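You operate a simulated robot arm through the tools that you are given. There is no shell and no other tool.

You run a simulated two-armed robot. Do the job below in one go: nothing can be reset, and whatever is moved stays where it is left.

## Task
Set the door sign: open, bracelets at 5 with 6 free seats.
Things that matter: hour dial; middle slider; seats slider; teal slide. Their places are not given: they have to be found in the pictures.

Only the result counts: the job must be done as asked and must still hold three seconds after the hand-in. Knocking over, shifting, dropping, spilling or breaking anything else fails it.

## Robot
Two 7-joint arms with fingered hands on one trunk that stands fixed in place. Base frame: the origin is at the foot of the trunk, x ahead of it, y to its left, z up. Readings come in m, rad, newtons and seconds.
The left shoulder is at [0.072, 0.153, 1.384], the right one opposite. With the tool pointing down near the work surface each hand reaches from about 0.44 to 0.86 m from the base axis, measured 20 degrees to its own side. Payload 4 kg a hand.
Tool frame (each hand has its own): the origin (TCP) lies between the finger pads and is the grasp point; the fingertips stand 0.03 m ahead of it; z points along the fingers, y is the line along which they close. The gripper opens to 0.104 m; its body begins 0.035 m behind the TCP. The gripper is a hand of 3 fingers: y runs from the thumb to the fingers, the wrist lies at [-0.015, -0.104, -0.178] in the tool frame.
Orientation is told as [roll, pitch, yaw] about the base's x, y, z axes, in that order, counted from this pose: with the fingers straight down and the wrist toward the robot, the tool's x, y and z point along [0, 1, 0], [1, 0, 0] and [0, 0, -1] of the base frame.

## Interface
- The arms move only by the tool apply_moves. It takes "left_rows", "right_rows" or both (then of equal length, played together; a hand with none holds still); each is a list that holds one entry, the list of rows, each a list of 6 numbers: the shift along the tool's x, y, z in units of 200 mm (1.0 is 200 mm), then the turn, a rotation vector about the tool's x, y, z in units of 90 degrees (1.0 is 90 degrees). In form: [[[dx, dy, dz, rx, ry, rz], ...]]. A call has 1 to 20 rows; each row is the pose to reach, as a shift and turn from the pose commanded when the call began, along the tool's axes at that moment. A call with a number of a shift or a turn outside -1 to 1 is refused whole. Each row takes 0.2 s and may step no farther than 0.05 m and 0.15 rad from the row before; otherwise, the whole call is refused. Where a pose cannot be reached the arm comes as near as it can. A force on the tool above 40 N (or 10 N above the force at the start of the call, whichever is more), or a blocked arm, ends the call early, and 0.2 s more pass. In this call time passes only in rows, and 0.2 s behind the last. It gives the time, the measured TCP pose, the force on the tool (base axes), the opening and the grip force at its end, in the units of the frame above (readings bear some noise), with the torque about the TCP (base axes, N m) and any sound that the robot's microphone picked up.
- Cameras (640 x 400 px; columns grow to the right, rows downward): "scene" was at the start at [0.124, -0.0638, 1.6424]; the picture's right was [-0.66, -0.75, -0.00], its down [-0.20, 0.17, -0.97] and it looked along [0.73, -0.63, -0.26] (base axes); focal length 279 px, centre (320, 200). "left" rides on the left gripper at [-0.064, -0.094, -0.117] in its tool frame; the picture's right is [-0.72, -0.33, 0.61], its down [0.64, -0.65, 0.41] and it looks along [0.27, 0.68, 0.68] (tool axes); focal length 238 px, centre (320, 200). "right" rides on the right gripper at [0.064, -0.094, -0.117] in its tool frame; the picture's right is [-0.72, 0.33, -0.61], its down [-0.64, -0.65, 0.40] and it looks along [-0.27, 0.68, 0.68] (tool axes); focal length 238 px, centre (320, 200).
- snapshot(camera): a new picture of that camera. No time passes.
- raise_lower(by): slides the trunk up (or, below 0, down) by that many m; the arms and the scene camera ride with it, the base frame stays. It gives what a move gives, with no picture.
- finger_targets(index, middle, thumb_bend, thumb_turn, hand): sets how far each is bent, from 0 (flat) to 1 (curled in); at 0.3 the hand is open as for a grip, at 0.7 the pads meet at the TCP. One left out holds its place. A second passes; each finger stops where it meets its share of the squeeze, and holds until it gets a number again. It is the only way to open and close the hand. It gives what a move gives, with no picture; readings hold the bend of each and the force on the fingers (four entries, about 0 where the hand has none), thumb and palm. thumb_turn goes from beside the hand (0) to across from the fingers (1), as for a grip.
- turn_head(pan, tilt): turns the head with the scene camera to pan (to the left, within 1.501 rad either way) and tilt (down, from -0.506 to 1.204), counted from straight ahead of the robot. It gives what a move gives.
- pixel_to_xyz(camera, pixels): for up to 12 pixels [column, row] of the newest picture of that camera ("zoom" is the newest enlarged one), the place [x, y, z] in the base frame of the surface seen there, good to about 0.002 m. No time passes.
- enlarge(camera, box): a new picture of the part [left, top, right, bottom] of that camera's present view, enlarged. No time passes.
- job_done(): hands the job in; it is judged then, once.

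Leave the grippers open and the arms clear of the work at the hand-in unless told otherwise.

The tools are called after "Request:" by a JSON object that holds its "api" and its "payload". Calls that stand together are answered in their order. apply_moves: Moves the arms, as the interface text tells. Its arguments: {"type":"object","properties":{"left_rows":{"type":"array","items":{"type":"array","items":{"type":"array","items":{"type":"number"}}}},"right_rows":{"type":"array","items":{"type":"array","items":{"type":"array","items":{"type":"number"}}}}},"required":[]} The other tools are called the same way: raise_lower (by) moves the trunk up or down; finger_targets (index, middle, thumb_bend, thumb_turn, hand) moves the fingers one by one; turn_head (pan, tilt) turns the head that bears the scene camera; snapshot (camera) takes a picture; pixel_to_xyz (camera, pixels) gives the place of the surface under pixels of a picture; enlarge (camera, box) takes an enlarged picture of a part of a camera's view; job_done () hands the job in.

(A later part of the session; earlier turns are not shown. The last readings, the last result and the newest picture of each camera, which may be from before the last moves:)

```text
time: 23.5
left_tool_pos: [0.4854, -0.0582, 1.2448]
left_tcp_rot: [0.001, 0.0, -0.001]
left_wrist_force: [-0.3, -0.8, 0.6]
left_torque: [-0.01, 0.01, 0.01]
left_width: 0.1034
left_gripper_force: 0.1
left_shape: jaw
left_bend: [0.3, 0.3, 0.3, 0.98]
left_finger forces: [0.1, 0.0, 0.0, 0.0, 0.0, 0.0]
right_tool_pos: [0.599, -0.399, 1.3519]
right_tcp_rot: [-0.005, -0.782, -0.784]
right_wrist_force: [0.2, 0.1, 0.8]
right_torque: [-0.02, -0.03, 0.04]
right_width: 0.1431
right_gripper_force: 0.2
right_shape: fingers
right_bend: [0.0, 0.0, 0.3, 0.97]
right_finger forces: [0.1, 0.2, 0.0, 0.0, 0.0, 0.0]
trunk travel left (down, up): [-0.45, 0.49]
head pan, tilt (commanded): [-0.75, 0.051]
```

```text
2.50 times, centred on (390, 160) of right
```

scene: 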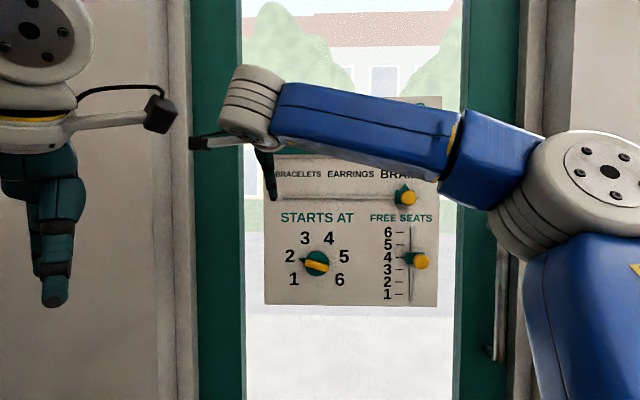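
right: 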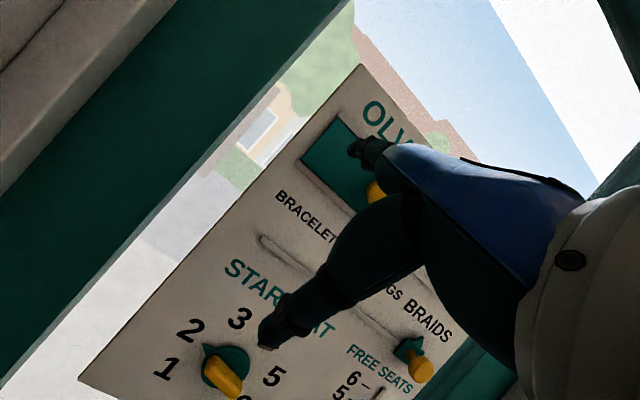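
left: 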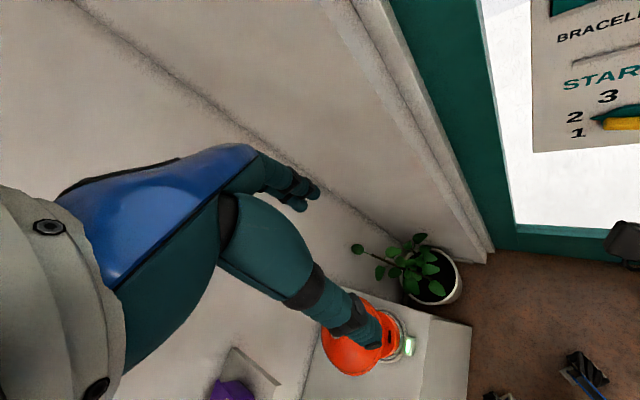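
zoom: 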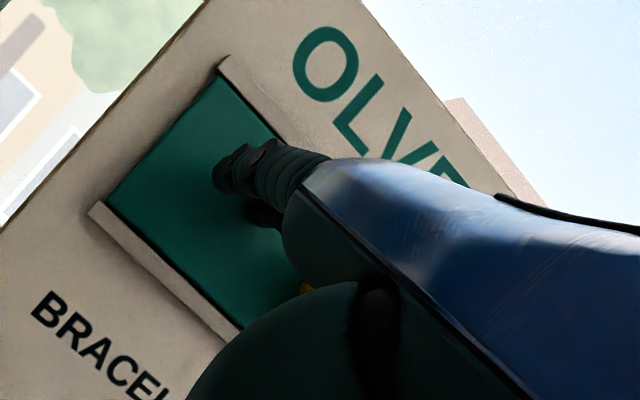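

No contact force; the fingers are over the slide plate, left of the knob. Now I push right by 0.18 m in small steps.

Request:
{"api": "apply_moves", "payload": {"right_rows": [[[-0.09, 0, 0, 0, 0, 0], [-0.18, 0, 0, 0, 0, 0], [-0.27, 0, 0, 0, 0, 0], [-0.36, 0, 0, 0, 0, 0], [-0.45, 0, 0, 0, 0, 0], [-0.54, 0, 0, 0, 0, 0], [-0.63, 0, 0, 0, 0, 0], [-0.72, 0, 0, 0, 0, 0], [-0.81, 0, 0, 0, 0, 0], [-0.9, 0, 0, 0, 0, 0]]]}}

Request:
{"api": "snapshot", "payload": {"camera": "right"}}

Request:
{"api": "snapshot", "payload": {"camera": "scene"}}

```text
time: 25.7
left_tool_pos: [0.4842, -0.0586, 1.2456]
left_tcp_rot: [0.001, -0.001, 0.0]
left_wrist_force: [-1.0, -0.1, 0.2]
left_torque: [0.0, 0.0, 0.0]
left_width: 0.1036
left_gripper_force: 0.1
left_shape: jaw
left_bend: [0.3, 0.3, 0.3, 0.98]
left_finger forces: [0.1, 0.0, 0.1, 0.1, 0.1, 0.0]
right_tool_pos: [0.4696, -0.5246, 1.353]
right_tcp_rot: [-0.004, -0.782, -0.785]
right_wrist_force: [1.0, 0.0, 0.2]
right_torque: [-0.02, 0.05, 0.04]
right_width: 0.1433
right_gripper_force: 0.0
right_shape: fingers
right_bend: [0.0, 0.0, 0.3, 0.97]
right_finger forces: [0.0, 0.4, 0.0, 0.1, 0.0, 0.0]
trunk travel left (down, up): [-0.45, 0.49]
head pan, tilt (commanded): [-0.75, 0.051]
```

```text
taken
```

right: 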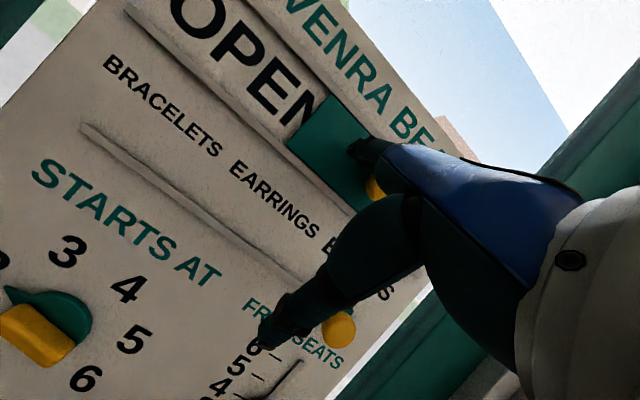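

```text
taken
```

scene: 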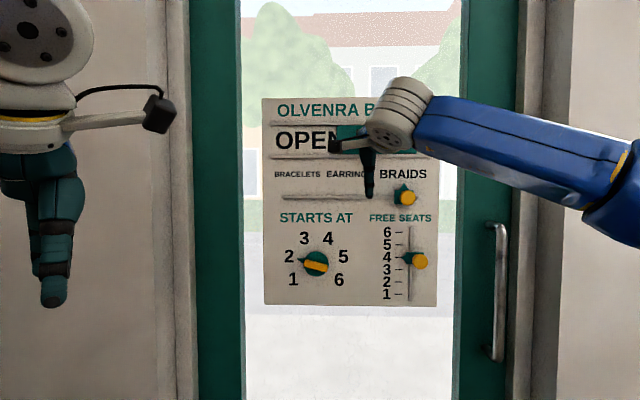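

The slide follows easily and OPEN is nearly free, with the N still partly covered. I push 0.025 m further and look.

Request:
{"api": "apply_moves", "payload": {"right_rows": [[[-0.05, 0, 0, 0, 0, 0], [-0.09, 0, 0, 0, 0, 0], [-0.125, 0, 0, 0, 0, 0]]]}}

Request:
{"api": "snapshot", "payload": {"camera": "right"}}

Request:
{"api": "enlarge", "payload": {"camera": "scene", "box": [250, 90, 450, 215]}}

```text
time: 26.5
left_tool_pos: [0.4842, -0.0576, 1.2438]
left_tcp_rot: [0.001, 0.0, 0.0]
left_wrist_force: [0.0, 0.3, 0.0]
left_torque: [-0.02, 0.01, -0.01]
left_width: 0.1037
left_gripper_force: 0.1
left_shape: jaw
left_bend: [0.3, 0.3, 0.3, 0.98]
left_finger forces: [0.1, 0.1, 0.0, 0.1, 0.0, 0.1]
right_tool_pos: [0.4539, -0.5429, 1.3515]
right_tcp_rot: [-0.004, -0.783, -0.784]
right_wrist_force: [0.6, 0.7, 0.0]
right_torque: [0.0, 0.0, -0.02]
right_width: 0.1432
right_gripper_force: 0.1
right_shape: fingers
right_bend: [0.0, 0.0, 0.3, 0.97]
right_finger forces: [0.0, 0.3, 0.0, 0.0, 0.0, 0.0]
trunk travel left (down, up): [-0.45, 0.49]
head pan, tilt (commanded): [-0.75, 0.051]
```

```text
taken
```

right: 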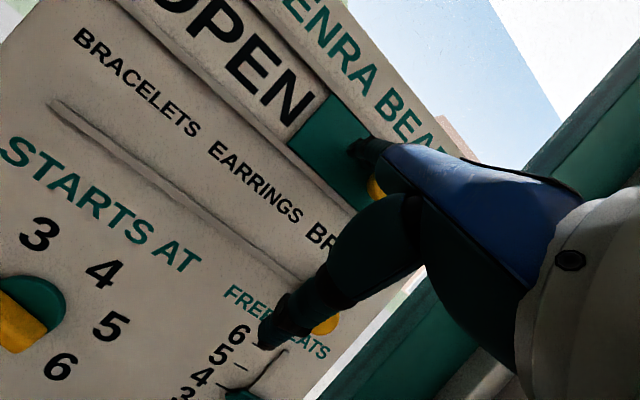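

```text
3.20 times, centred on (350, 152) of scene
```

zoom: 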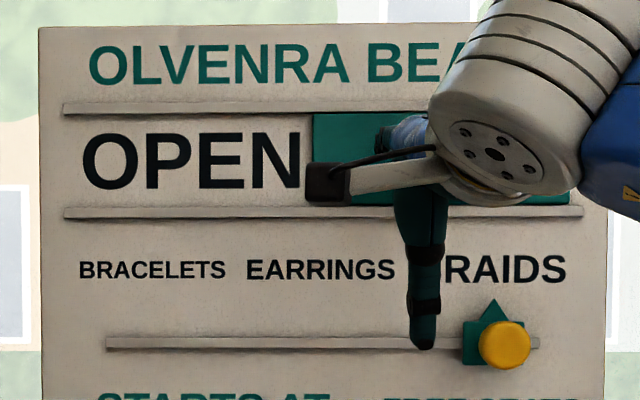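

OPEN is fully visible; the slide's right edge is about 15 zoom pixels (≈11 mm) short of the rail end. I push 0.011 m more in small steps, watching the force.

Request:
{"api": "apply_moves", "payload": {"right_rows": [[[-0.02, 0, 0, 0, 0, 0], [-0.04, 0, 0, 0, 0, 0], [-0.055, 0, 0, 0, 0, 0]]]}}

Request:
{"api": "enlarge", "payload": {"camera": "scene", "box": [250, 90, 450, 215]}}

```text
time: 27.3
left_tool_pos: [0.4855, -0.0555, 1.2433]
left_tcp_rot: [0.001, 0.001, 0.0]
left_wrist_force: [0.6, -0.8, -0.5]
left_torque: [-0.01, 0.03, 0.01]
left_width: 0.1037
left_gripper_force: 0.1
left_shape: jaw
left_bend: [0.3, 0.3, 0.3, 0.98]
left_finger forces: [0.1, 0.1, 0.0, 0.0, 0.0, 0.1]
right_tool_pos: [0.446, -0.5489, 1.3531]
right_tcp_rot: [-0.001, -0.784, -0.781]
right_wrist_force: [0.8, 0.1, -0.2]
right_torque: [-0.02, 0.06, 0.05]
right_width: 0.1432
right_gripper_force: 1.0
right_shape: fingers
right_bend: [0.0, 0.0, 0.3, 0.97]
right_finger forces: [0.1, 1.1, 0.0, 0.0, 0.0, 0.0]
trunk travel left (down, up): [-0.45, 0.49]
head pan, tilt (commanded): [-0.75, 0.051]
```

```text
3.20 times, centred on (350, 152) of scene
```

zoom: 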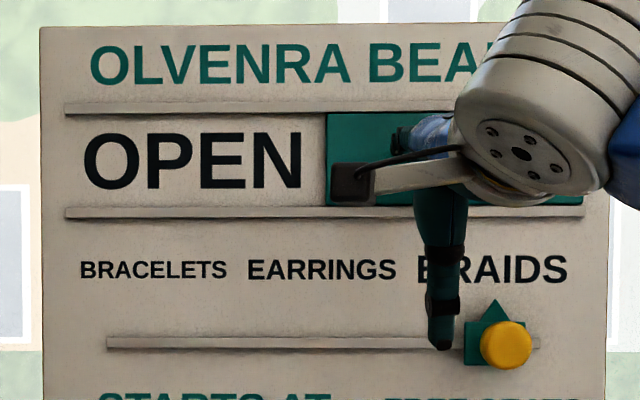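

The slide's right edge now lies at the rail end and the finger force has risen slightly. A final 4 mm nudge to be sure it sits at its stop.

Request:
{"api": "apply_moves", "payload": {"right_rows": [[[-0.01, 0, 0, 0, 0, 0], [-0.02, 0, 0, 0, 0, 0]]]}}

Request:
{"api": "enlarge", "payload": {"camera": "scene", "box": [250, 90, 450, 215]}}

```text
time: 27.9
left_tool_pos: [0.4857, -0.0557, 1.2436]
left_tcp_rot: [0.001, 0.002, 0.0]
left_wrist_force: [0.1, -0.9, 0.9]
left_torque: [0.02, 0.0, 0.0]
left_width: 0.1039
left_gripper_force: 0.1
left_shape: jaw
left_bend: [0.3, 0.3, 0.3, 0.98]
left_finger forces: [0.1, 0.0, 0.1, 0.0, 0.0, 0.0]
right_tool_pos: [0.4434, -0.5522, 1.3531]
right_tcp_rot: [-0.006, -0.786, -0.782]
right_wrist_force: [2.8, 2.8, -0.3]
right_torque: [-0.21, 0.14, 0.19]
right_width: 0.1431
right_gripper_force: 1.5
right_shape: fingers
right_bend: [0.0, 0.0, 0.3, 0.97]
right_finger forces: [0.0, 3.0, 0.0, 0.1, 0.0, 0.0]
trunk travel left (down, up): [-0.45, 0.49]
head pan, tilt (commanded): [-0.75, 0.051]
```

```text
3.20 times, centred on (350, 152) of scene
```

zoom: 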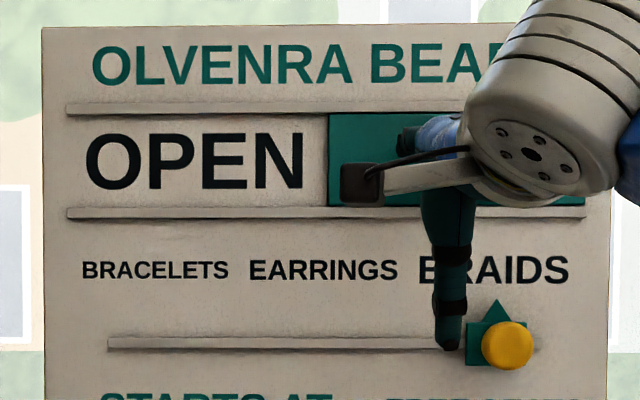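

Wrist force of about 4 N shows the slide is at its end stop: OPEN shown, CLOSED covered. Next I step back left 15 mm, retreat 0.07 m, then travel to the right of and level with the middle slider's knob (s≈0.182, finger z≈1.287).

Request:
{"api": "apply_moves", "payload": {"right_rows": [[[0.04, 0, 0, 0, 0, 0], [0.075, 0, 0, 0, 0, 0], [0.075, -0.12, -0.12, 0, 0, 0], [0.075, -0.2475, -0.2475, 0, 0, 0], [-0.045, -0.3426, -0.1524, 0, 0, 0], [-0.165, -0.4377, -0.0573, 0, 0, 0], [-0.285, -0.5328, 0.0378, 0, 0, 0], [-0.405, -0.6279, 0.1329, 0, 0, 0], [-0.525, -0.723, 0.228, 0, 0, 0]]]}}

Request:
{"api": "snapshot", "payload": {"camera": "right"}}

Request:
{"api": "snapshot", "payload": {"camera": "scene"}}

```text
time: 29.9
left_tool_pos: [0.4853, -0.0615, 1.2442]
left_tcp_rot: [0.002, 0.0, 0.0]
left_wrist_force: [-0.5, -0.5, 0.1]
left_torque: [0.01, 0.0, 0.03]
left_width: 0.1037
left_gripper_force: 0.1
left_shape: jaw
left_bend: [0.3, 0.3, 0.3, 0.98]
left_finger forces: [0.1, 0.1, 0.0, 0.1, 0.0, 0.0]
right_tool_pos: [0.3203, -0.5816, 1.216]
right_tcp_rot: [-0.007, -0.778, -0.784]
right_wrist_force: [0.1, -0.7, -0.4]
right_torque: [-0.01, 0.02, 0.01]
right_width: 0.1433
right_gripper_force: 0.1
right_shape: fingers
right_bend: [0.0, 0.0, 0.3, 0.97]
right_finger forces: [0.1, 0.0, 0.0, 0.0, 0.1, 0.0]
trunk travel left (down, up): [-0.45, 0.49]
head pan, tilt (commanded): [-0.75, 0.051]
```

```text
taken
```

right: 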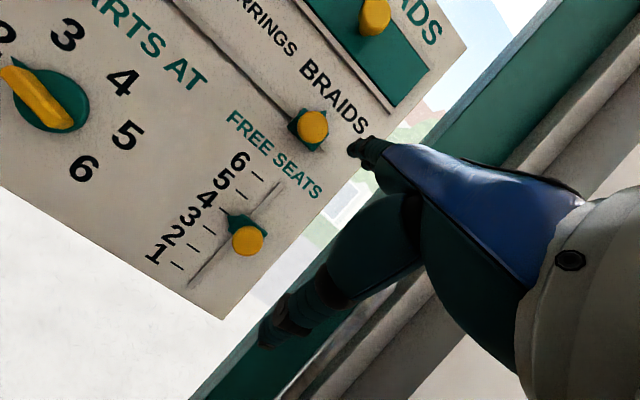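

```text
taken
```

scene: 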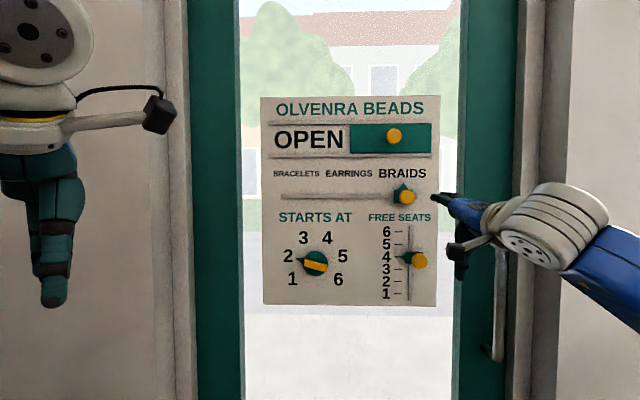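

Both views are clear and the slide shows OPEN. I use this unobstructed view to measure the remaining controls more exactly.

Request:
{"api": "enlarge", "payload": {"camera": "scene", "box": [255, 160, 475, 310]}}

```text
2.67 times, centred on (365, 235) of scene
```

zoom: 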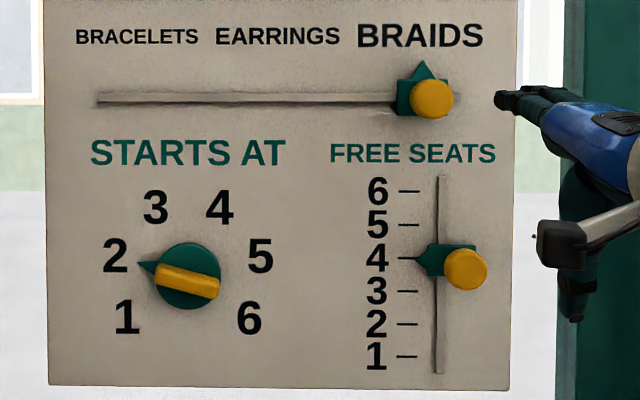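

Request:
{"api": "pixel_to_xyz", "payload": {"camera": "zoom", "pixels": [[432, 98], [422, 70], [402, 85], [137, 36], [277, 36], [420, 36], [100, 98], [500, 100], [520, 98], [466, 269], [422, 258], [440, 265]]}}

Request:
{"api": "pixel_to_xyz", "payload": {"camera": "zoom", "pixels": [[410, 191], [410, 224], [410, 257], [410, 290], [410, 324], [160, 270], [217, 291], [189, 280], [145, 265], [190, 250], [185, 305], [438, 180]]}}

Request:
{"api": "pixel_to_xyz", "payload": {"camera": "right", "pixels": [[353, 150], [362, 142], [375, 145], [365, 168], [372, 175], [313, 127], [322, 138], [303, 120], [310, 112], [248, 241], [232, 222], [265, 345]]}}

```text
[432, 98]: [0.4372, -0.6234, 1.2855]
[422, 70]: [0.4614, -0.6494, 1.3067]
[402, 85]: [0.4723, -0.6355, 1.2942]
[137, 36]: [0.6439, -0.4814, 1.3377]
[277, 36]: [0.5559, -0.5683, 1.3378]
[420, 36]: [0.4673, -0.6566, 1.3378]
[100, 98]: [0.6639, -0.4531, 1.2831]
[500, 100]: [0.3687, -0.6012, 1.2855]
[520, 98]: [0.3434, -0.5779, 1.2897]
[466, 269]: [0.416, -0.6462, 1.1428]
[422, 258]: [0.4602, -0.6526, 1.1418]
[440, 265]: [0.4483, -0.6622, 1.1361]
```

```text
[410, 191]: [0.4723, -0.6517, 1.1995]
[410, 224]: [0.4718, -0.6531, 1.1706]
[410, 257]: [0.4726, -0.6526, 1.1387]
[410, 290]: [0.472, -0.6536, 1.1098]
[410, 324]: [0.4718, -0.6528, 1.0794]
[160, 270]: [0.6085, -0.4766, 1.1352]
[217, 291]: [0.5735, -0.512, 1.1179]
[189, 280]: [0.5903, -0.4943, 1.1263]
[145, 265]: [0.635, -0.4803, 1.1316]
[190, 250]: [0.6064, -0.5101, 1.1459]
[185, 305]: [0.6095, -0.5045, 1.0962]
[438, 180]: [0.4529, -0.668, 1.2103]
```

```text
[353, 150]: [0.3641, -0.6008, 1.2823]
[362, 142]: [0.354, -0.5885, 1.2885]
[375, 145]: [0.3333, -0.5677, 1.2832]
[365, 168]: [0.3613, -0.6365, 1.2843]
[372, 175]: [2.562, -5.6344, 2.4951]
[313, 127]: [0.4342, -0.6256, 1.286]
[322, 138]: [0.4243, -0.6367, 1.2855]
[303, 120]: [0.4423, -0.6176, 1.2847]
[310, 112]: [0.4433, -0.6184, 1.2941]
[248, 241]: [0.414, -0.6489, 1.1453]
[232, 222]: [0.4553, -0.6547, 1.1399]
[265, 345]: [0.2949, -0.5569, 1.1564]
```

Measured now: middle knob s≈0.134, z≈1.2855, its right edge s≈0.152; BRACELETS centre s≈−0.115. The index finger's left side is at s≈0.166, z≈1.285. I advance 0.075 m so the index tip stands about 22 mm off the panel, right of the knob.

Request:
{"api": "apply_moves", "payload": {"right_rows": [[[0, 0.0663, 0.0663, 0, 0, 0], [0, 0.1326, 0.1326, 0, 0, 0], [0, 0.1989, 0.1989, 0, 0, 0], [0, 0.2652, 0.2652, 0, 0, 0]]]}}

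Request:
{"api": "snapshot", "payload": {"camera": "right"}}

Request:
{"api": "enlarge", "payload": {"camera": "scene", "box": [255, 160, 475, 310]}}

```text
time: 30.9
left_tool_pos: [0.4853, -0.0581, 1.2459]
left_tcp_rot: [0.0, 0.001, 0.0]
left_wrist_force: [0.0, -0.8, -0.4]
left_torque: [0.02, 0.0, -0.01]
left_width: 0.104
left_gripper_force: 0.0
left_shape: jaw
left_bend: [0.3, 0.3, 0.3, 0.98]
left_finger forces: [0.1, 0.0, 0.1, 0.0, 0.0, 0.1]
right_tool_pos: [0.3717, -0.6322, 1.2178]
right_tcp_rot: [-0.003, -0.786, -0.783]
right_wrist_force: [0.0, 0.0, 0.7]
right_torque: [0.05, -0.01, 0.0]
right_width: 0.1434
right_gripper_force: 0.1
right_shape: fingers
right_bend: [0.0, 0.0, 0.3, 0.97]
right_finger forces: [0.0, 0.0, 0.0, 0.0, 0.0, 0.0]
trunk travel left (down, up): [-0.45, 0.49]
head pan, tilt (commanded): [-0.75, 0.051]
```

```text
taken
```

right: 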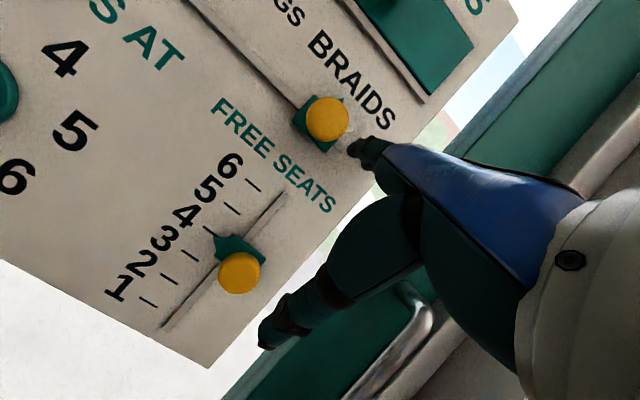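

```text
2.67 times, centred on (365, 235) of scene
```

zoom: 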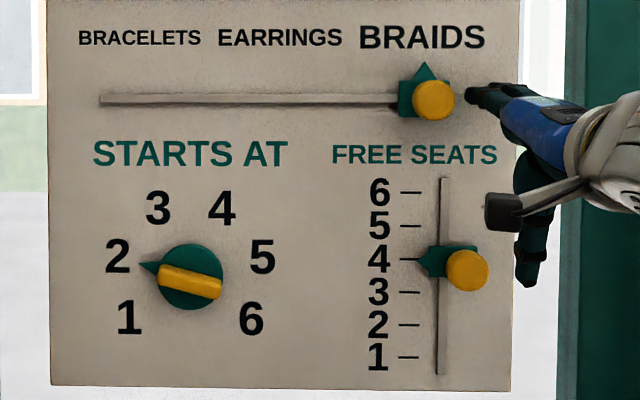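

No contact yet, the index is just right of the knob. I push left by 0.19 m.

Request:
{"api": "apply_moves", "payload": {"right_rows": [[[0.095, 0, 0, 0, 0, 0], [0.19, 0, 0, 0, 0, 0], [0.285, 0, 0, 0, 0, 0], [0.38, 0, 0, 0, 0, 0], [0.475, 0, 0, 0, 0, 0], [0.57, 0, 0, 0, 0, 0], [0.665, 0, 0, 0, 0, 0], [0.76, 0, 0, 0, 0, 0], [0.855, 0, 0, 0, 0, 0], [0.95, 0, 0, 0, 0, 0]]]}}

Request:
{"api": "snapshot", "payload": {"camera": "right"}}

Request:
{"api": "snapshot", "payload": {"camera": "scene"}}

```text
time: 33.1
left_tool_pos: [0.4861, -0.0572, 1.2443]
left_tcp_rot: [0.0, 0.001, 0.0]
left_wrist_force: [0.2, -0.8, 1.0]
left_torque: [-0.01, 0.03, -0.02]
left_width: 0.1038
left_gripper_force: 0.1
left_shape: jaw
left_bend: [0.3, 0.3, 0.3, 0.98]
left_finger forces: [0.0, 0.0, 0.1, 0.1, 0.0, 0.1]
right_tool_pos: [0.5082, -0.4973, 1.2176]
right_tcp_rot: [-0.005, -0.782, -0.786]
right_wrist_force: [-0.2, -0.4, -0.4]
right_torque: [-0.03, -0.04, -0.02]
right_width: 0.1434
right_gripper_force: 0.6
right_shape: fingers
right_bend: [0.0, 0.0, 0.3, 0.97]
right_finger forces: [0.4, 0.0, 0.1, 0.1, 0.1, 0.0]
trunk travel left (down, up): [-0.45, 0.49]
head pan, tilt (commanded): [-0.75, 0.051]
```

```text
taken
```

right: 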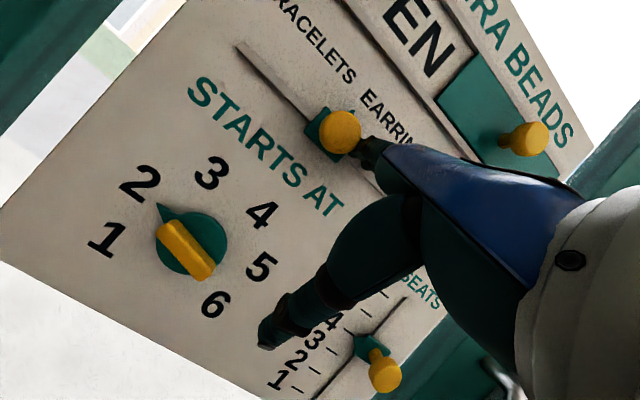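

```text
taken
```

scene: 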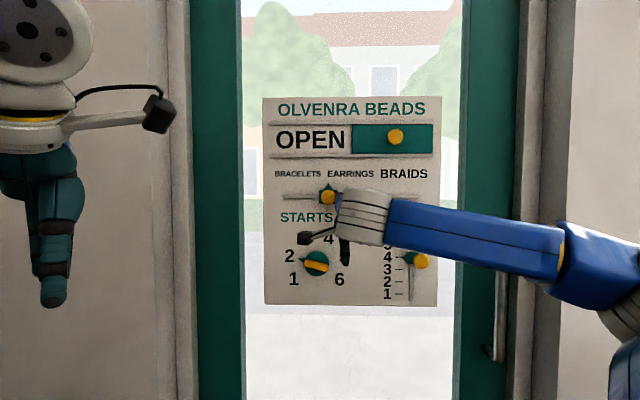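

The knob follows, now at about (328,197) in the scene. I measure the pointer's place and the knob to work out the remaining push.

Request:
{"api": "enlarge", "payload": {"camera": "scene", "box": [260, 160, 380, 235]}}

```text
5.33 times, centred on (320, 198) of scene
```

zoom: 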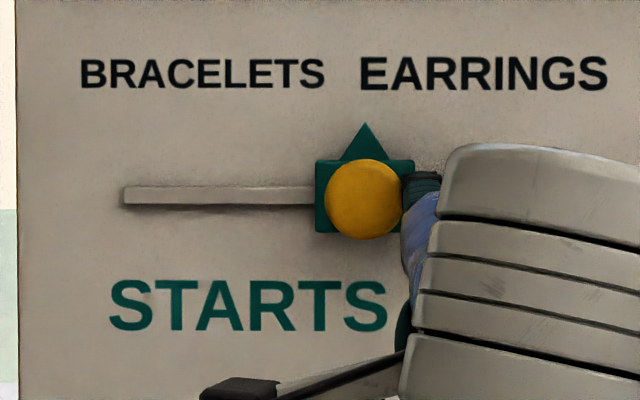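

Request:
{"api": "pixel_to_xyz", "payload": {"camera": "zoom", "pixels": [[365, 135], [365, 150], [365, 200], [330, 200], [398, 190], [202, 75], [82, 73], [323, 73], [125, 196], [320, 170], [408, 165], [483, 75]]}}

```text
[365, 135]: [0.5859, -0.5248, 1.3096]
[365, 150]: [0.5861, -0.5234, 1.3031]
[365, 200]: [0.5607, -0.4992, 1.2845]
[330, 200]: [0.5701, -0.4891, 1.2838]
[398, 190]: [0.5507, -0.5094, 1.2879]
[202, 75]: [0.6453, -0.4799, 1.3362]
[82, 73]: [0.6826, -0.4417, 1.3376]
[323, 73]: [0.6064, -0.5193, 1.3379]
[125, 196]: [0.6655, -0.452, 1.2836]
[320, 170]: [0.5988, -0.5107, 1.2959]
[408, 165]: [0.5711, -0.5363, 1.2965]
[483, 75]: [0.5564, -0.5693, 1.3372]
```

Slider is at s≈−0.0433, BRACELETS centre at s≈−0.1155, so 72 mm are left. I push 70 mm with slowing steps and check.

Request:
{"api": "apply_moves", "payload": {"right_rows": [[[0.09, 0, 0, 0, 0, 0], [0.18, 0, 0, 0, 0, 0], [0.26, 0, 0, 0, 0, 0], [0.31, 0, 0, 0, 0, 0], [0.335, 0, 0, 0, 0, 0], [0.35, 0, 0, 0, 0, 0]]]}}

Request:
{"api": "enlarge", "payload": {"camera": "scene", "box": [260, 160, 380, 235]}}

```text
time: 34.5
left_tool_pos: [0.4844, -0.0571, 1.244]
left_tcp_rot: [0.0, 0.0, 0.001]
left_wrist_force: [-0.6, -0.3, 0.5]
left_torque: [-0.01, -0.04, -0.01]
left_width: 0.1036
left_gripper_force: 0.1
left_shape: jaw
left_bend: [0.3, 0.3, 0.3, 0.98]
left_finger forces: [0.0, 0.0, 0.0, 0.0, 0.0, 0.0]
right_tool_pos: [0.5551, -0.445, 1.2184]
right_tcp_rot: [-0.004, -0.784, -0.783]
right_wrist_force: [-0.3, -0.2, -0.4]
right_torque: [0.01, 0.0, 0.0]
right_width: 0.1436
right_gripper_force: 0.0
right_shape: fingers
right_bend: [0.0, 0.0, 0.3, 0.97]
right_finger forces: [0.1, 0.0, 0.0, 0.0, 0.1, 0.1]
trunk travel left (down, up): [-0.45, 0.49]
head pan, tilt (commanded): [-0.75, 0.051]
```

```text
5.33 times, centred on (320, 198) of scene
```

zoom: 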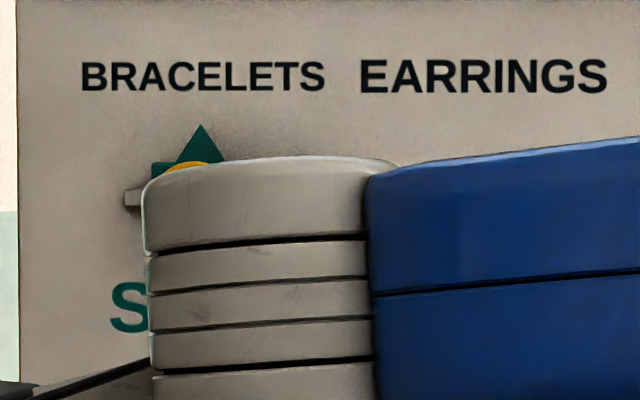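

The pointer tip at zoom (204,127) sits under the middle of BRACELETS (centre px ≈203). I measure it to confirm.

Request:
{"api": "pixel_to_xyz", "payload": {"camera": "zoom", "pixels": [[204, 135], [204, 150], [83, 78], [322, 78], [203, 78], [155, 168]]}}

Request:
{"api": "snapshot", "payload": {"camera": "right"}}

```text
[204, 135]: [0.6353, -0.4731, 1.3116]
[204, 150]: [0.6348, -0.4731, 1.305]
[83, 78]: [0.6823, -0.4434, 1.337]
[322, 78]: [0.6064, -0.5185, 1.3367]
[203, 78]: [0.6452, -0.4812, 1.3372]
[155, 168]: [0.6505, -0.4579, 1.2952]
```

```text
taken
```

right: 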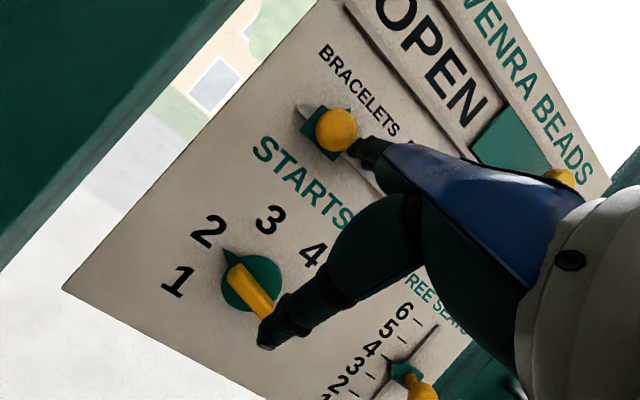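

Slider pointer at s≈−0.1147 against the label centre −0.1155: good. Next the dial. I back off right 20 mm, retreat 50 mm, and lower the hand to below-left of the dial bar (finger z≈1.10).

Request:
{"api": "apply_moves", "payload": {"right_rows": [[[-0.05, 0, 0, 0, 0, 0], [-0.1, 0, 0, 0, 0, 0], [-0.1, -0.088, -0.088, 0, 0, 0], [-0.1, -0.1768, -0.1768, 0, 0, 0], [-0.077, -0.309, -0.0446, 0, 0, 0], [-0.054, -0.4412, 0.0876, 0, 0, 0], [-0.031, -0.5734, 0.2198, 0, 0, 0], [-0.008, -0.7056, 0.352, 0, 0, 0], [0.0155, -0.8378, 0.4842, 0, 0, 0]]]}}

Request:
{"api": "finger_targets", "payload": {"hand": "right", "index": 0.0, "middle": 1.0}}

Request:
{"api": "snapshot", "payload": {"camera": "right"}}

Request:
{"api": "snapshot", "payload": {"camera": "scene"}}

```text
time: 36.5
left_tool_pos: [0.4851, -0.0577, 1.2434]
left_tcp_rot: [-0.002, 0.001, 0.0]
left_wrist_force: [0.9, 0.3, -0.3]
left_torque: [0.0, 0.04, 0.04]
left_width: 0.104
left_gripper_force: 0.0
left_shape: jaw
left_bend: [0.3, 0.3, 0.3, 0.98]
left_finger forces: [0.0, 0.0, 0.1, 0.1, 0.0, 0.0]
right_tool_pos: [0.5267, -0.4102, 1.0306]
right_tcp_rot: [-0.004, -0.781, -0.785]
right_wrist_force: [-0.1, 0.6, 0.7]
right_torque: [-0.03, -0.01, -0.03]
right_width: 0.1434
right_gripper_force: 0.1
right_shape: fingers
right_bend: [0.0, 0.0, 0.3, 0.97]
right_finger forces: [0.0, 0.0, 0.1, 0.0, 0.0, 0.0]
trunk travel left (down, up): [-0.45, 0.49]
head pan, tilt (commanded): [-0.75, 0.051]
```

```text
time: 37.5
left_tool_pos: [0.4844, -0.0573, 1.2449]
left_tcp_rot: [0.0, 0.0, 0.0]
left_wrist_force: [-0.7, 0.3, -0.5]
left_torque: [0.02, 0.02, 0.0]
left_width: 0.1037
left_gripper_force: 0.0
left_shape: jaw
left_bend: [0.3, 0.3, 0.3, 0.98]
left_finger forces: [0.0, 0.0, 0.0, 0.0, 0.1, 0.0]
right_tool_pos: [0.5244, -0.4104, 1.0318]
right_tcp_rot: [-0.004, -0.785, -0.784]
right_wrist_force: [0.1, 0.2, 0.6]
right_torque: [0.02, 0.0, 0.02]
right_width: 0.1434
right_gripper_force: 0.1
right_shape: fingers
right_bend: [0.0, 1.0, 0.3, 0.97]
right_finger forces: [0.0, 0.0, 0.0, 0.1, 0.0, 0.0]
trunk travel left (down, up): [-0.45, 0.49]
head pan, tilt (commanded): [-0.75, 0.051]
```

```text
taken
```

right: 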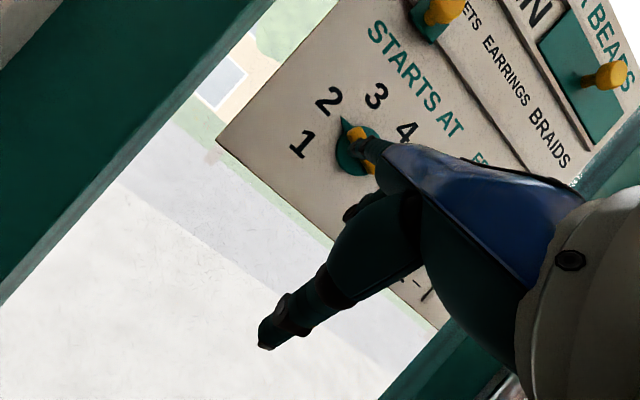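

```text
taken
```

scene: 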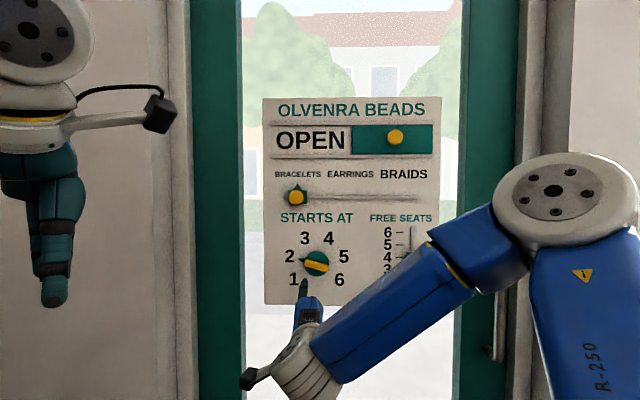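

The dial is visible in the scene with the index finger just below-left of it at about (304,285). I enlarge and measure dial and fingertip.

Request:
{"api": "enlarge", "payload": {"camera": "scene", "box": [270, 225, 366, 301]}}

Request:
{"api": "enlarge", "payload": {"camera": "right", "box": [300, 90, 440, 230]}}

```text
5.26 times, centred on (318, 263) of scene
```

zoom: 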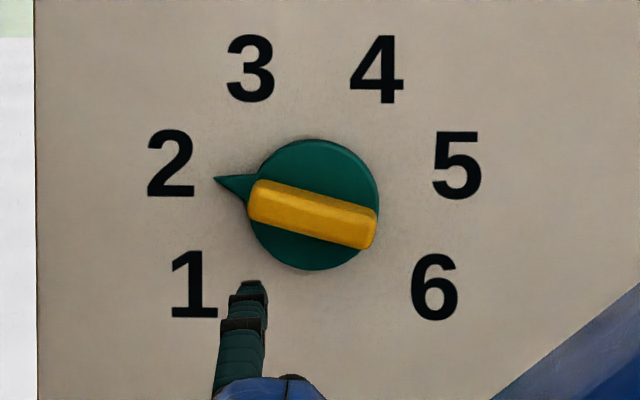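

```text
2.86 times, centred on (370, 160) of right
```

zoom: 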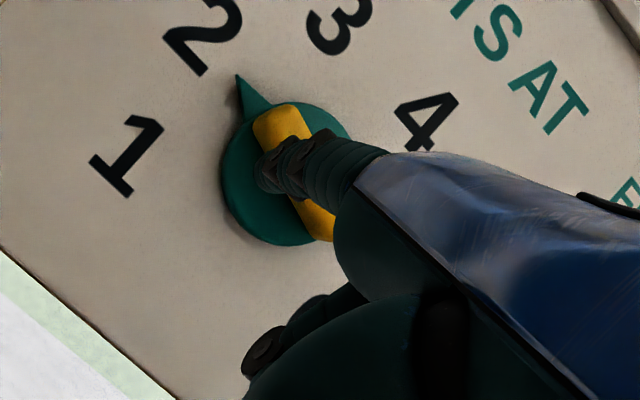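

Request:
{"api": "pixel_to_xyz", "payload": {"camera": "zoom", "pixels": [[259, 175], [263, 185], [275, 152], [290, 190], [320, 140], [265, 355], [265, 125], [325, 232], [242, 95], [240, 220], [300, 115], [310, 250]]}}

Request:
{"api": "enlarge", "payload": {"camera": "scene", "box": [270, 225, 366, 301]}}

Request:
{"api": "pixel_to_xyz", "payload": {"camera": "zoom", "pixels": [[252, 285], [252, 300], [245, 340], [262, 205], [365, 230], [312, 213], [225, 182], [315, 150], [300, 262], [260, 165], [372, 175], [330, 263]]}}

Request:
{"api": "pixel_to_xyz", "payload": {"camera": "zoom", "pixels": [[172, 163], [457, 165], [252, 68], [378, 70], [195, 285], [435, 287], [258, 185], [370, 215], [260, 220], [355, 243]]}}

```text
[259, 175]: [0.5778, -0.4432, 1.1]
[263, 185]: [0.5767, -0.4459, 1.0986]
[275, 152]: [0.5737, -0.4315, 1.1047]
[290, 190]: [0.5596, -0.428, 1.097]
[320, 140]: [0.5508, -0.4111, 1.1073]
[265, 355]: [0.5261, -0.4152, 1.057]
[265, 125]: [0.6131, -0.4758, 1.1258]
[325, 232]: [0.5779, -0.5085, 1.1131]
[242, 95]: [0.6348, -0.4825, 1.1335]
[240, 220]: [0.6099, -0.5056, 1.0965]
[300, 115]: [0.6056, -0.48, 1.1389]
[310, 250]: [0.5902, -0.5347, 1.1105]
```

```text
5.26 times, centred on (318, 263) of scene
```

zoom: 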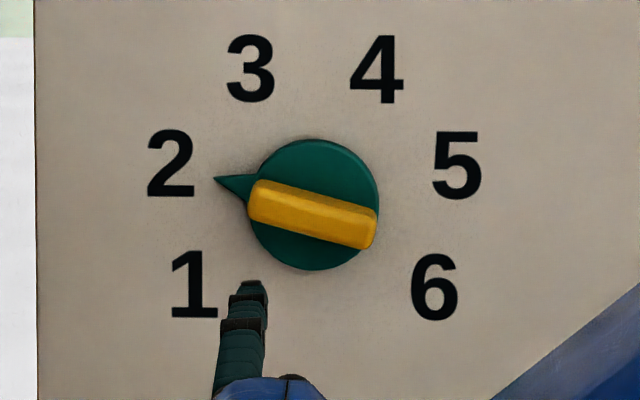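

```text
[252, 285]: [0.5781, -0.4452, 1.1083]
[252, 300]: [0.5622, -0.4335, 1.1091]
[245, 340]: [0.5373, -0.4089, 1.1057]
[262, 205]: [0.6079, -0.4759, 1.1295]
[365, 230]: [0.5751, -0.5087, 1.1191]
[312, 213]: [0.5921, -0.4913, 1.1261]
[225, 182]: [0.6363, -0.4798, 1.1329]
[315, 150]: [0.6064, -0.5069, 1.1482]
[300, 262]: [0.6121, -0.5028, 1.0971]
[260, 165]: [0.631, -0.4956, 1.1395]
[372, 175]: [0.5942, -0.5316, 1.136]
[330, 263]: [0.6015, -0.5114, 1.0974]
```

```text
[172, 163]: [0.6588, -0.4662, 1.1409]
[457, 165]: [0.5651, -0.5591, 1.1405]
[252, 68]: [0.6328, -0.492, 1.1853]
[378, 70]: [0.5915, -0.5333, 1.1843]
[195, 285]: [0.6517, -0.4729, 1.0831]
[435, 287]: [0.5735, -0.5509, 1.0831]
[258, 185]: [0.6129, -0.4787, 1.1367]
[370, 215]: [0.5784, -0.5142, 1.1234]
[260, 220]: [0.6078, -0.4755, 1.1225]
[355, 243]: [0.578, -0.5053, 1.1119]
```

Fitted dial centre s≈−0.0705, z≈1.123; numbers lie every 50°, with 2 at −75° and 5 at +75°. The bar is ≈58 mm long, 13 mm wide, its top 29 mm off the panel. The index tip centre is at s≈−0.092, z≈1.1015, 73 mm off the panel. I advance 0.0615 m so the tip stands ≈12 mm off the panel below the bar's left end.

Request:
{"api": "apply_moves", "payload": {"right_rows": [[[0, 0.08, 0.08, 0, 0, 0], [0, 0.16, 0.16, 0, 0, 0], [0, 0.2, 0.2, 0, 0, 0], [0, 0.2174, 0.2174, 0, 0, 0]]]}}

Request:
{"api": "enlarge", "payload": {"camera": "scene", "box": [270, 225, 366, 301]}}

Request:
{"api": "enlarge", "payload": {"camera": "right", "box": [300, 90, 440, 230]}}

```text
time: 38.5
left_tool_pos: [0.4815, -0.0532, 1.2449]
left_tcp_rot: [-0.002, -0.003, 0.0]
left_wrist_force: [-0.3, -0.3, -0.4]
left_torque: [0.0, 0.01, 0.04]
left_width: 0.1037
left_gripper_force: 0.1
left_shape: jaw
left_bend: [0.3, 0.3, 0.3, 0.98]
left_finger forces: [0.0, 0.0, 0.0, 0.0, 0.0, 0.0]
right_tool_pos: [0.5639, -0.4501, 1.0321]
right_tcp_rot: [-0.005, -0.783, -0.782]
right_wrist_force: [-7.3, 6.0, -1.4]
right_torque: [-0.39, -0.44, 0.05]
right_width: 0.1423
right_gripper_force: 4.3
right_shape: fingers
right_bend: [0.0, 1.0, 0.3, 0.97]
right_finger forces: [9.4, 0.1, 0.1, 0.1, 0.0, 0.0]
trunk travel left (down, up): [-0.45, 0.49]
head pan, tilt (commanded): [-0.75, 0.051]
```

```text
5.26 times, centred on (318, 263) of scene
```

zoom: 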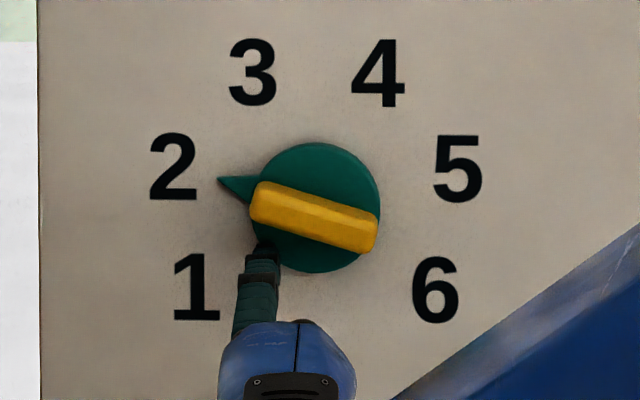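

```text
2.86 times, centred on (370, 160) of right
```

zoom: 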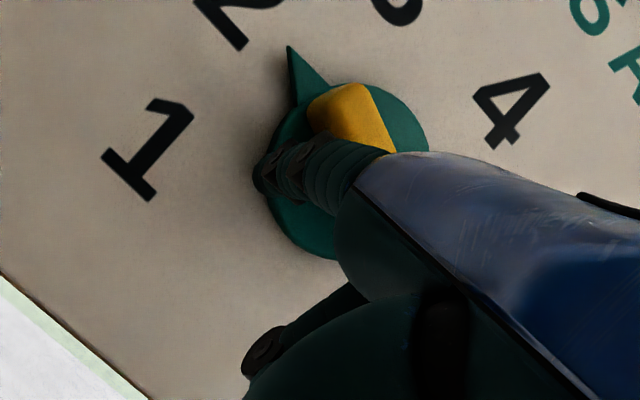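

The index force reads 9.4 N: its tip is already touching the dial disk (it is a little longer than it looked). I back off 11 mm of commanded travel so that it stands clear by about 5 mm.

Request:
{"api": "apply_moves", "payload": {"right_rows": [[[0, -0.0195, -0.0195, 0, 0, 0], [0, -0.0389, -0.0389, 0, 0, 0]]]}}

Request:
{"api": "enlarge", "payload": {"camera": "scene", "box": [270, 225, 366, 301]}}

```text
time: 39.1
left_tool_pos: [0.485, -0.0576, 1.2449]
left_tcp_rot: [0.0, 0.0, 0.0]
left_wrist_force: [-0.2, 0.2, -0.6]
left_torque: [-0.02, -0.02, 0.02]
left_width: 0.1035
left_gripper_force: 0.0
left_shape: jaw
left_bend: [0.3, 0.3, 0.3, 0.98]
left_finger forces: [0.1, 0.1, 0.0, 0.0, 0.1, 0.0]
right_tool_pos: [0.557, -0.4448, 1.0318]
right_tcp_rot: [-0.005, -0.783, -0.783]
right_wrist_force: [0.5, -0.4, -0.9]
right_torque: [0.0, 0.0, 0.0]
right_width: 0.1431
right_gripper_force: 0.0
right_shape: fingers
right_bend: [0.0, 1.0, 0.3, 0.97]
right_finger forces: [0.1, 0.0, 0.0, 0.1, 0.1, 0.0]
trunk travel left (down, up): [-0.45, 0.49]
head pan, tilt (commanded): [-0.75, 0.051]
```

```text
5.26 times, centred on (318, 263) of scene
```

zoom: 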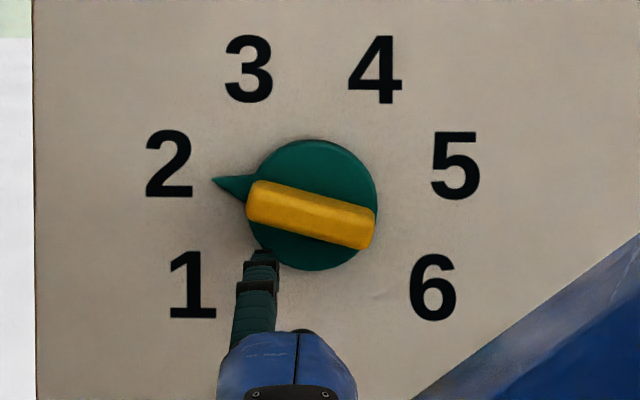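

Force is back to zero. Now I start the arc: the finger rises under the bar's left end and follows a circle around the dial centre, first to about the −15° position, then I check.

Request:
{"api": "apply_moves", "payload": {"right_rows": [[[0.009, 0.0325, -0.0113, 0, 0, 0], [0.018, 0.0544, -0.0332, 0, 0, 0], [0.0255, 0.0764, -0.0552, 0, 0, 0], [0.0245, 0.0993, -0.0781, 0, 0, 0], [0.0155, 0.1213, -0.1001, 0, 0, 0], [-0.0015, 0.1407, -0.1195, 0, 0, 0]]]}}

Request:
{"api": "enlarge", "payload": {"camera": "scene", "box": [270, 225, 366, 301]}}

Request:
{"api": "enlarge", "payload": {"camera": "right", "box": [260, 60, 460, 230]}}

```text
time: 40.5
left_tool_pos: [0.4847, -0.0568, 1.2437]
left_tcp_rot: [-0.002, 0.0, -0.001]
left_wrist_force: [0.0, 0.1, 0.5]
left_torque: [0.01, 0.02, -0.05]
left_width: 0.1035
left_gripper_force: 0.1
left_shape: jaw
left_bend: [0.3, 0.3, 0.3, 0.98]
left_finger forces: [0.0, 0.0, 0.1, 0.0, 0.1, 0.0]
right_tool_pos: [0.5594, -0.4486, 1.0675]
right_tcp_rot: [-0.005, -0.783, -0.784]
right_wrist_force: [1.3, 0.5, 0.0]
right_torque: [-0.01, 0.08, 0.05]
right_width: 0.1424
right_gripper_force: 0.8
right_shape: fingers
right_bend: [0.0, 1.0, 0.3, 0.97]
right_finger forces: [1.2, 0.1, 0.1, 0.0, 0.1, 0.0]
trunk travel left (down, up): [-0.45, 0.49]
head pan, tilt (commanded): [-0.75, 0.051]
```

```text
5.26 times, centred on (318, 263) of scene
```

zoom: 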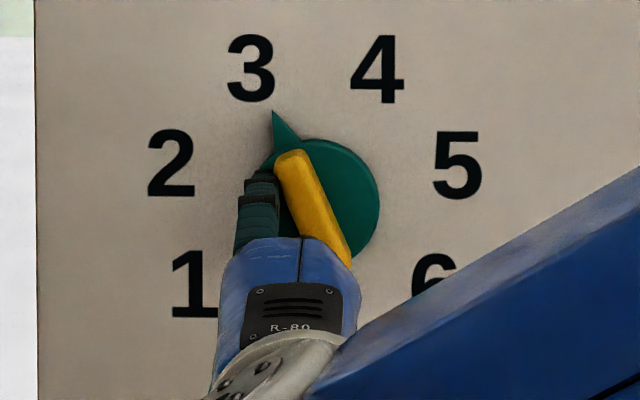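

```text
2.35 times, centred on (360, 145) of right
```

zoom: 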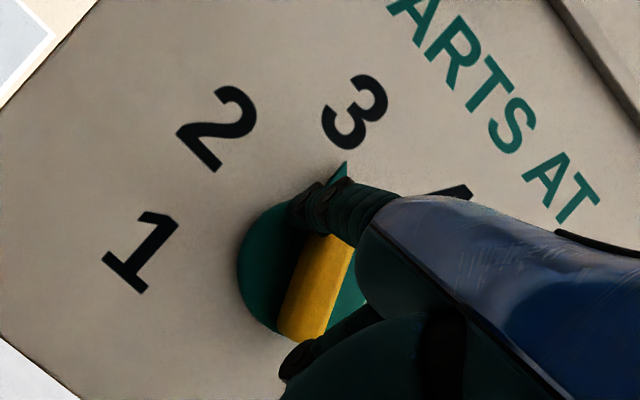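

The dial turned to about 3 (≈−25°) with only about 1 N. The contact offset is a bit smaller than assumed, so I refine the circle and continue to about +50°.

Request:
{"api": "apply_moves", "payload": {"right_rows": [[[-0.0225, 0.0099, -0.0099, 0, 0, 0], [-0.048, 0.0209, -0.0209, 0, 0, 0], [-0.0765, 0.0269, -0.0269, 0, 0, 0], [-0.1065, 0.0272, -0.0272, 0, 0, 0], [-0.135, 0.0223, -0.0223, 0, 0, 0]]]}}

Request:
{"api": "enlarge", "payload": {"camera": "scene", "box": [270, 225, 366, 301]}}

Request:
{"api": "enlarge", "payload": {"camera": "right", "box": [260, 60, 460, 230]}}

```text
time: 41.7
left_tool_pos: [0.4837, -0.0569, 1.2445]
left_tcp_rot: [0.001, -0.001, 0.002]
left_wrist_force: [0.9, -0.3, -0.7]
left_torque: [0.01, 0.0, 0.0]
left_width: 0.1036
left_gripper_force: 0.0
left_shape: jaw
left_bend: [0.3, 0.3, 0.3, 0.98]
left_finger forces: [0.0, 0.0, 0.0, 0.0, 0.0, 0.1]
right_tool_pos: [0.5396, -0.467, 1.0742]
right_tcp_rot: [-0.003, -0.783, -0.785]
right_wrist_force: [1.0, 0.9, 0.9]
right_torque: [-0.01, 0.05, 0.04]
right_width: 0.1433
right_gripper_force: 0.3
right_shape: fingers
right_bend: [0.0, 1.0, 0.3, 0.97]
right_finger forces: [0.5, 0.1, 0.0, 0.1, 0.0, 0.1]
trunk travel left (down, up): [-0.45, 0.49]
head pan, tilt (commanded): [-0.75, 0.051]
```

```text
5.26 times, centred on (318, 263) of scene
```

zoom: 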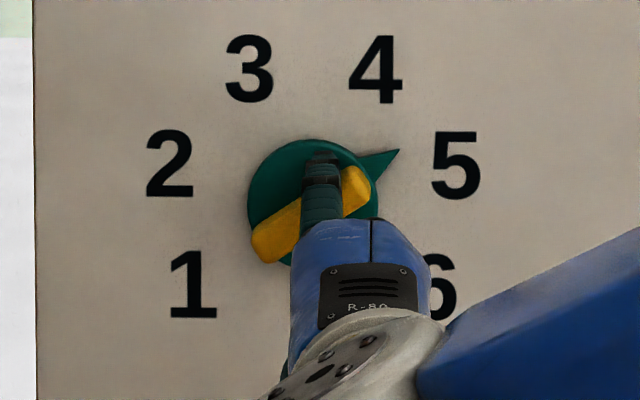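

```text
2.35 times, centred on (360, 145) of right
```

zoom: 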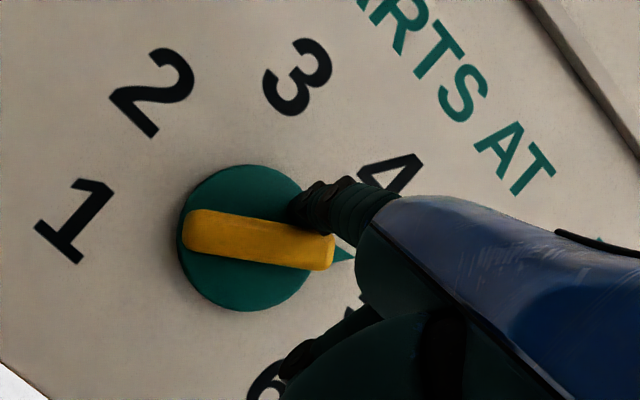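

The dial is now at about 57° (pointer between 4 and 5). About 17° remain; I go 13° further along the circle and measure.

Request:
{"api": "apply_moves", "payload": {"right_rows": [[[-0.0114, -0.0036, 0.0036, 0, 0, 0], [-0.0228, -0.0086, 0.0086, 0, 0, 0]]]}}

Request:
{"api": "enlarge", "payload": {"camera": "right", "box": [260, 60, 460, 230]}}

Request:
{"api": "enlarge", "payload": {"camera": "scene", "box": [270, 225, 366, 301]}}

```text
time: 42.3
left_tool_pos: [0.485, -0.0576, 1.2454]
left_tcp_rot: [0.0, 0.001, 0.0]
left_wrist_force: [-0.2, 0.2, 0.7]
left_torque: [0.0, -0.01, 0.0]
left_width: 0.1037
left_gripper_force: 0.0
left_shape: jaw
left_bend: [0.3, 0.3, 0.3, 0.98]
left_finger forces: [0.0, 0.0, 0.0, 0.1, 0.0, 0.1]
right_tool_pos: [0.5373, -0.4719, 1.0705]
right_tcp_rot: [-0.004, -0.782, -0.784]
right_wrist_force: [-1.0, 0.6, 0.4]
right_torque: [-0.01, 0.03, 0.02]
right_width: 0.1433
right_gripper_force: 0.4
right_shape: fingers
right_bend: [0.0, 1.0, 0.3, 0.97]
right_finger forces: [0.2, 0.0, 0.0, 0.0, 0.1, 0.0]
trunk travel left (down, up): [-0.45, 0.49]
head pan, tilt (commanded): [-0.75, 0.051]
```

```text
2.35 times, centred on (360, 145) of right
```

zoom: 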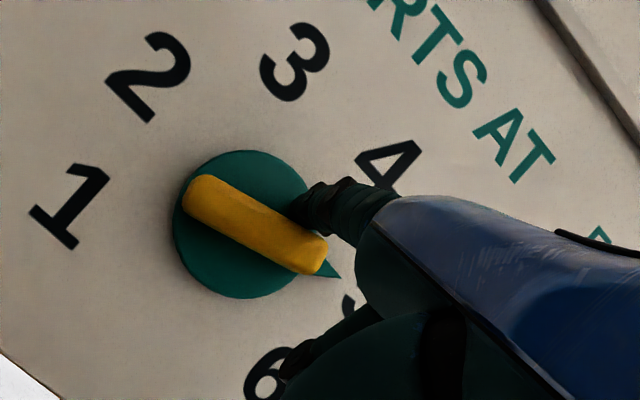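

```text
5.26 times, centred on (318, 263) of scene
```

zoom: 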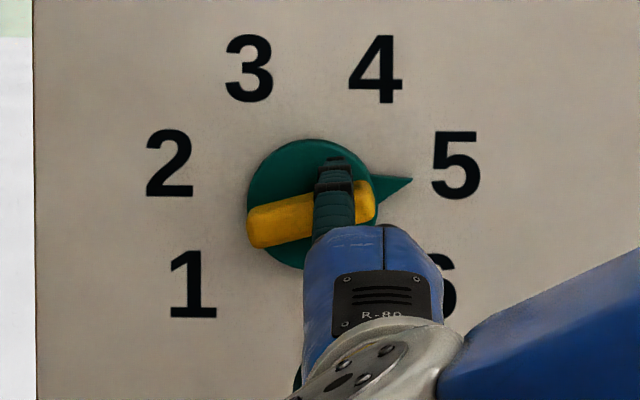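

The pointer now points at 5 at zoom (413,179). I measure its tip and root against the fitted centre.

Request:
{"api": "pixel_to_xyz", "payload": {"camera": "zoom", "pixels": [[408, 180], [400, 183], [390, 187], [455, 165], [172, 163], [255, 228], [265, 235], [320, 150], [375, 200], [250, 240]]}}

```text
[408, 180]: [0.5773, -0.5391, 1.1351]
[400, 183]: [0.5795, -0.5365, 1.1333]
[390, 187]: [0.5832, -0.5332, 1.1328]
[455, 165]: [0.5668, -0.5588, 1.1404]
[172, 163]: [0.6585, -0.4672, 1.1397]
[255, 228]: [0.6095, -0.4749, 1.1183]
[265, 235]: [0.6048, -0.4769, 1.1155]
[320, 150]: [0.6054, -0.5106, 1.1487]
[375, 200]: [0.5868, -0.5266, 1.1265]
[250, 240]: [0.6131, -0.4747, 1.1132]
```

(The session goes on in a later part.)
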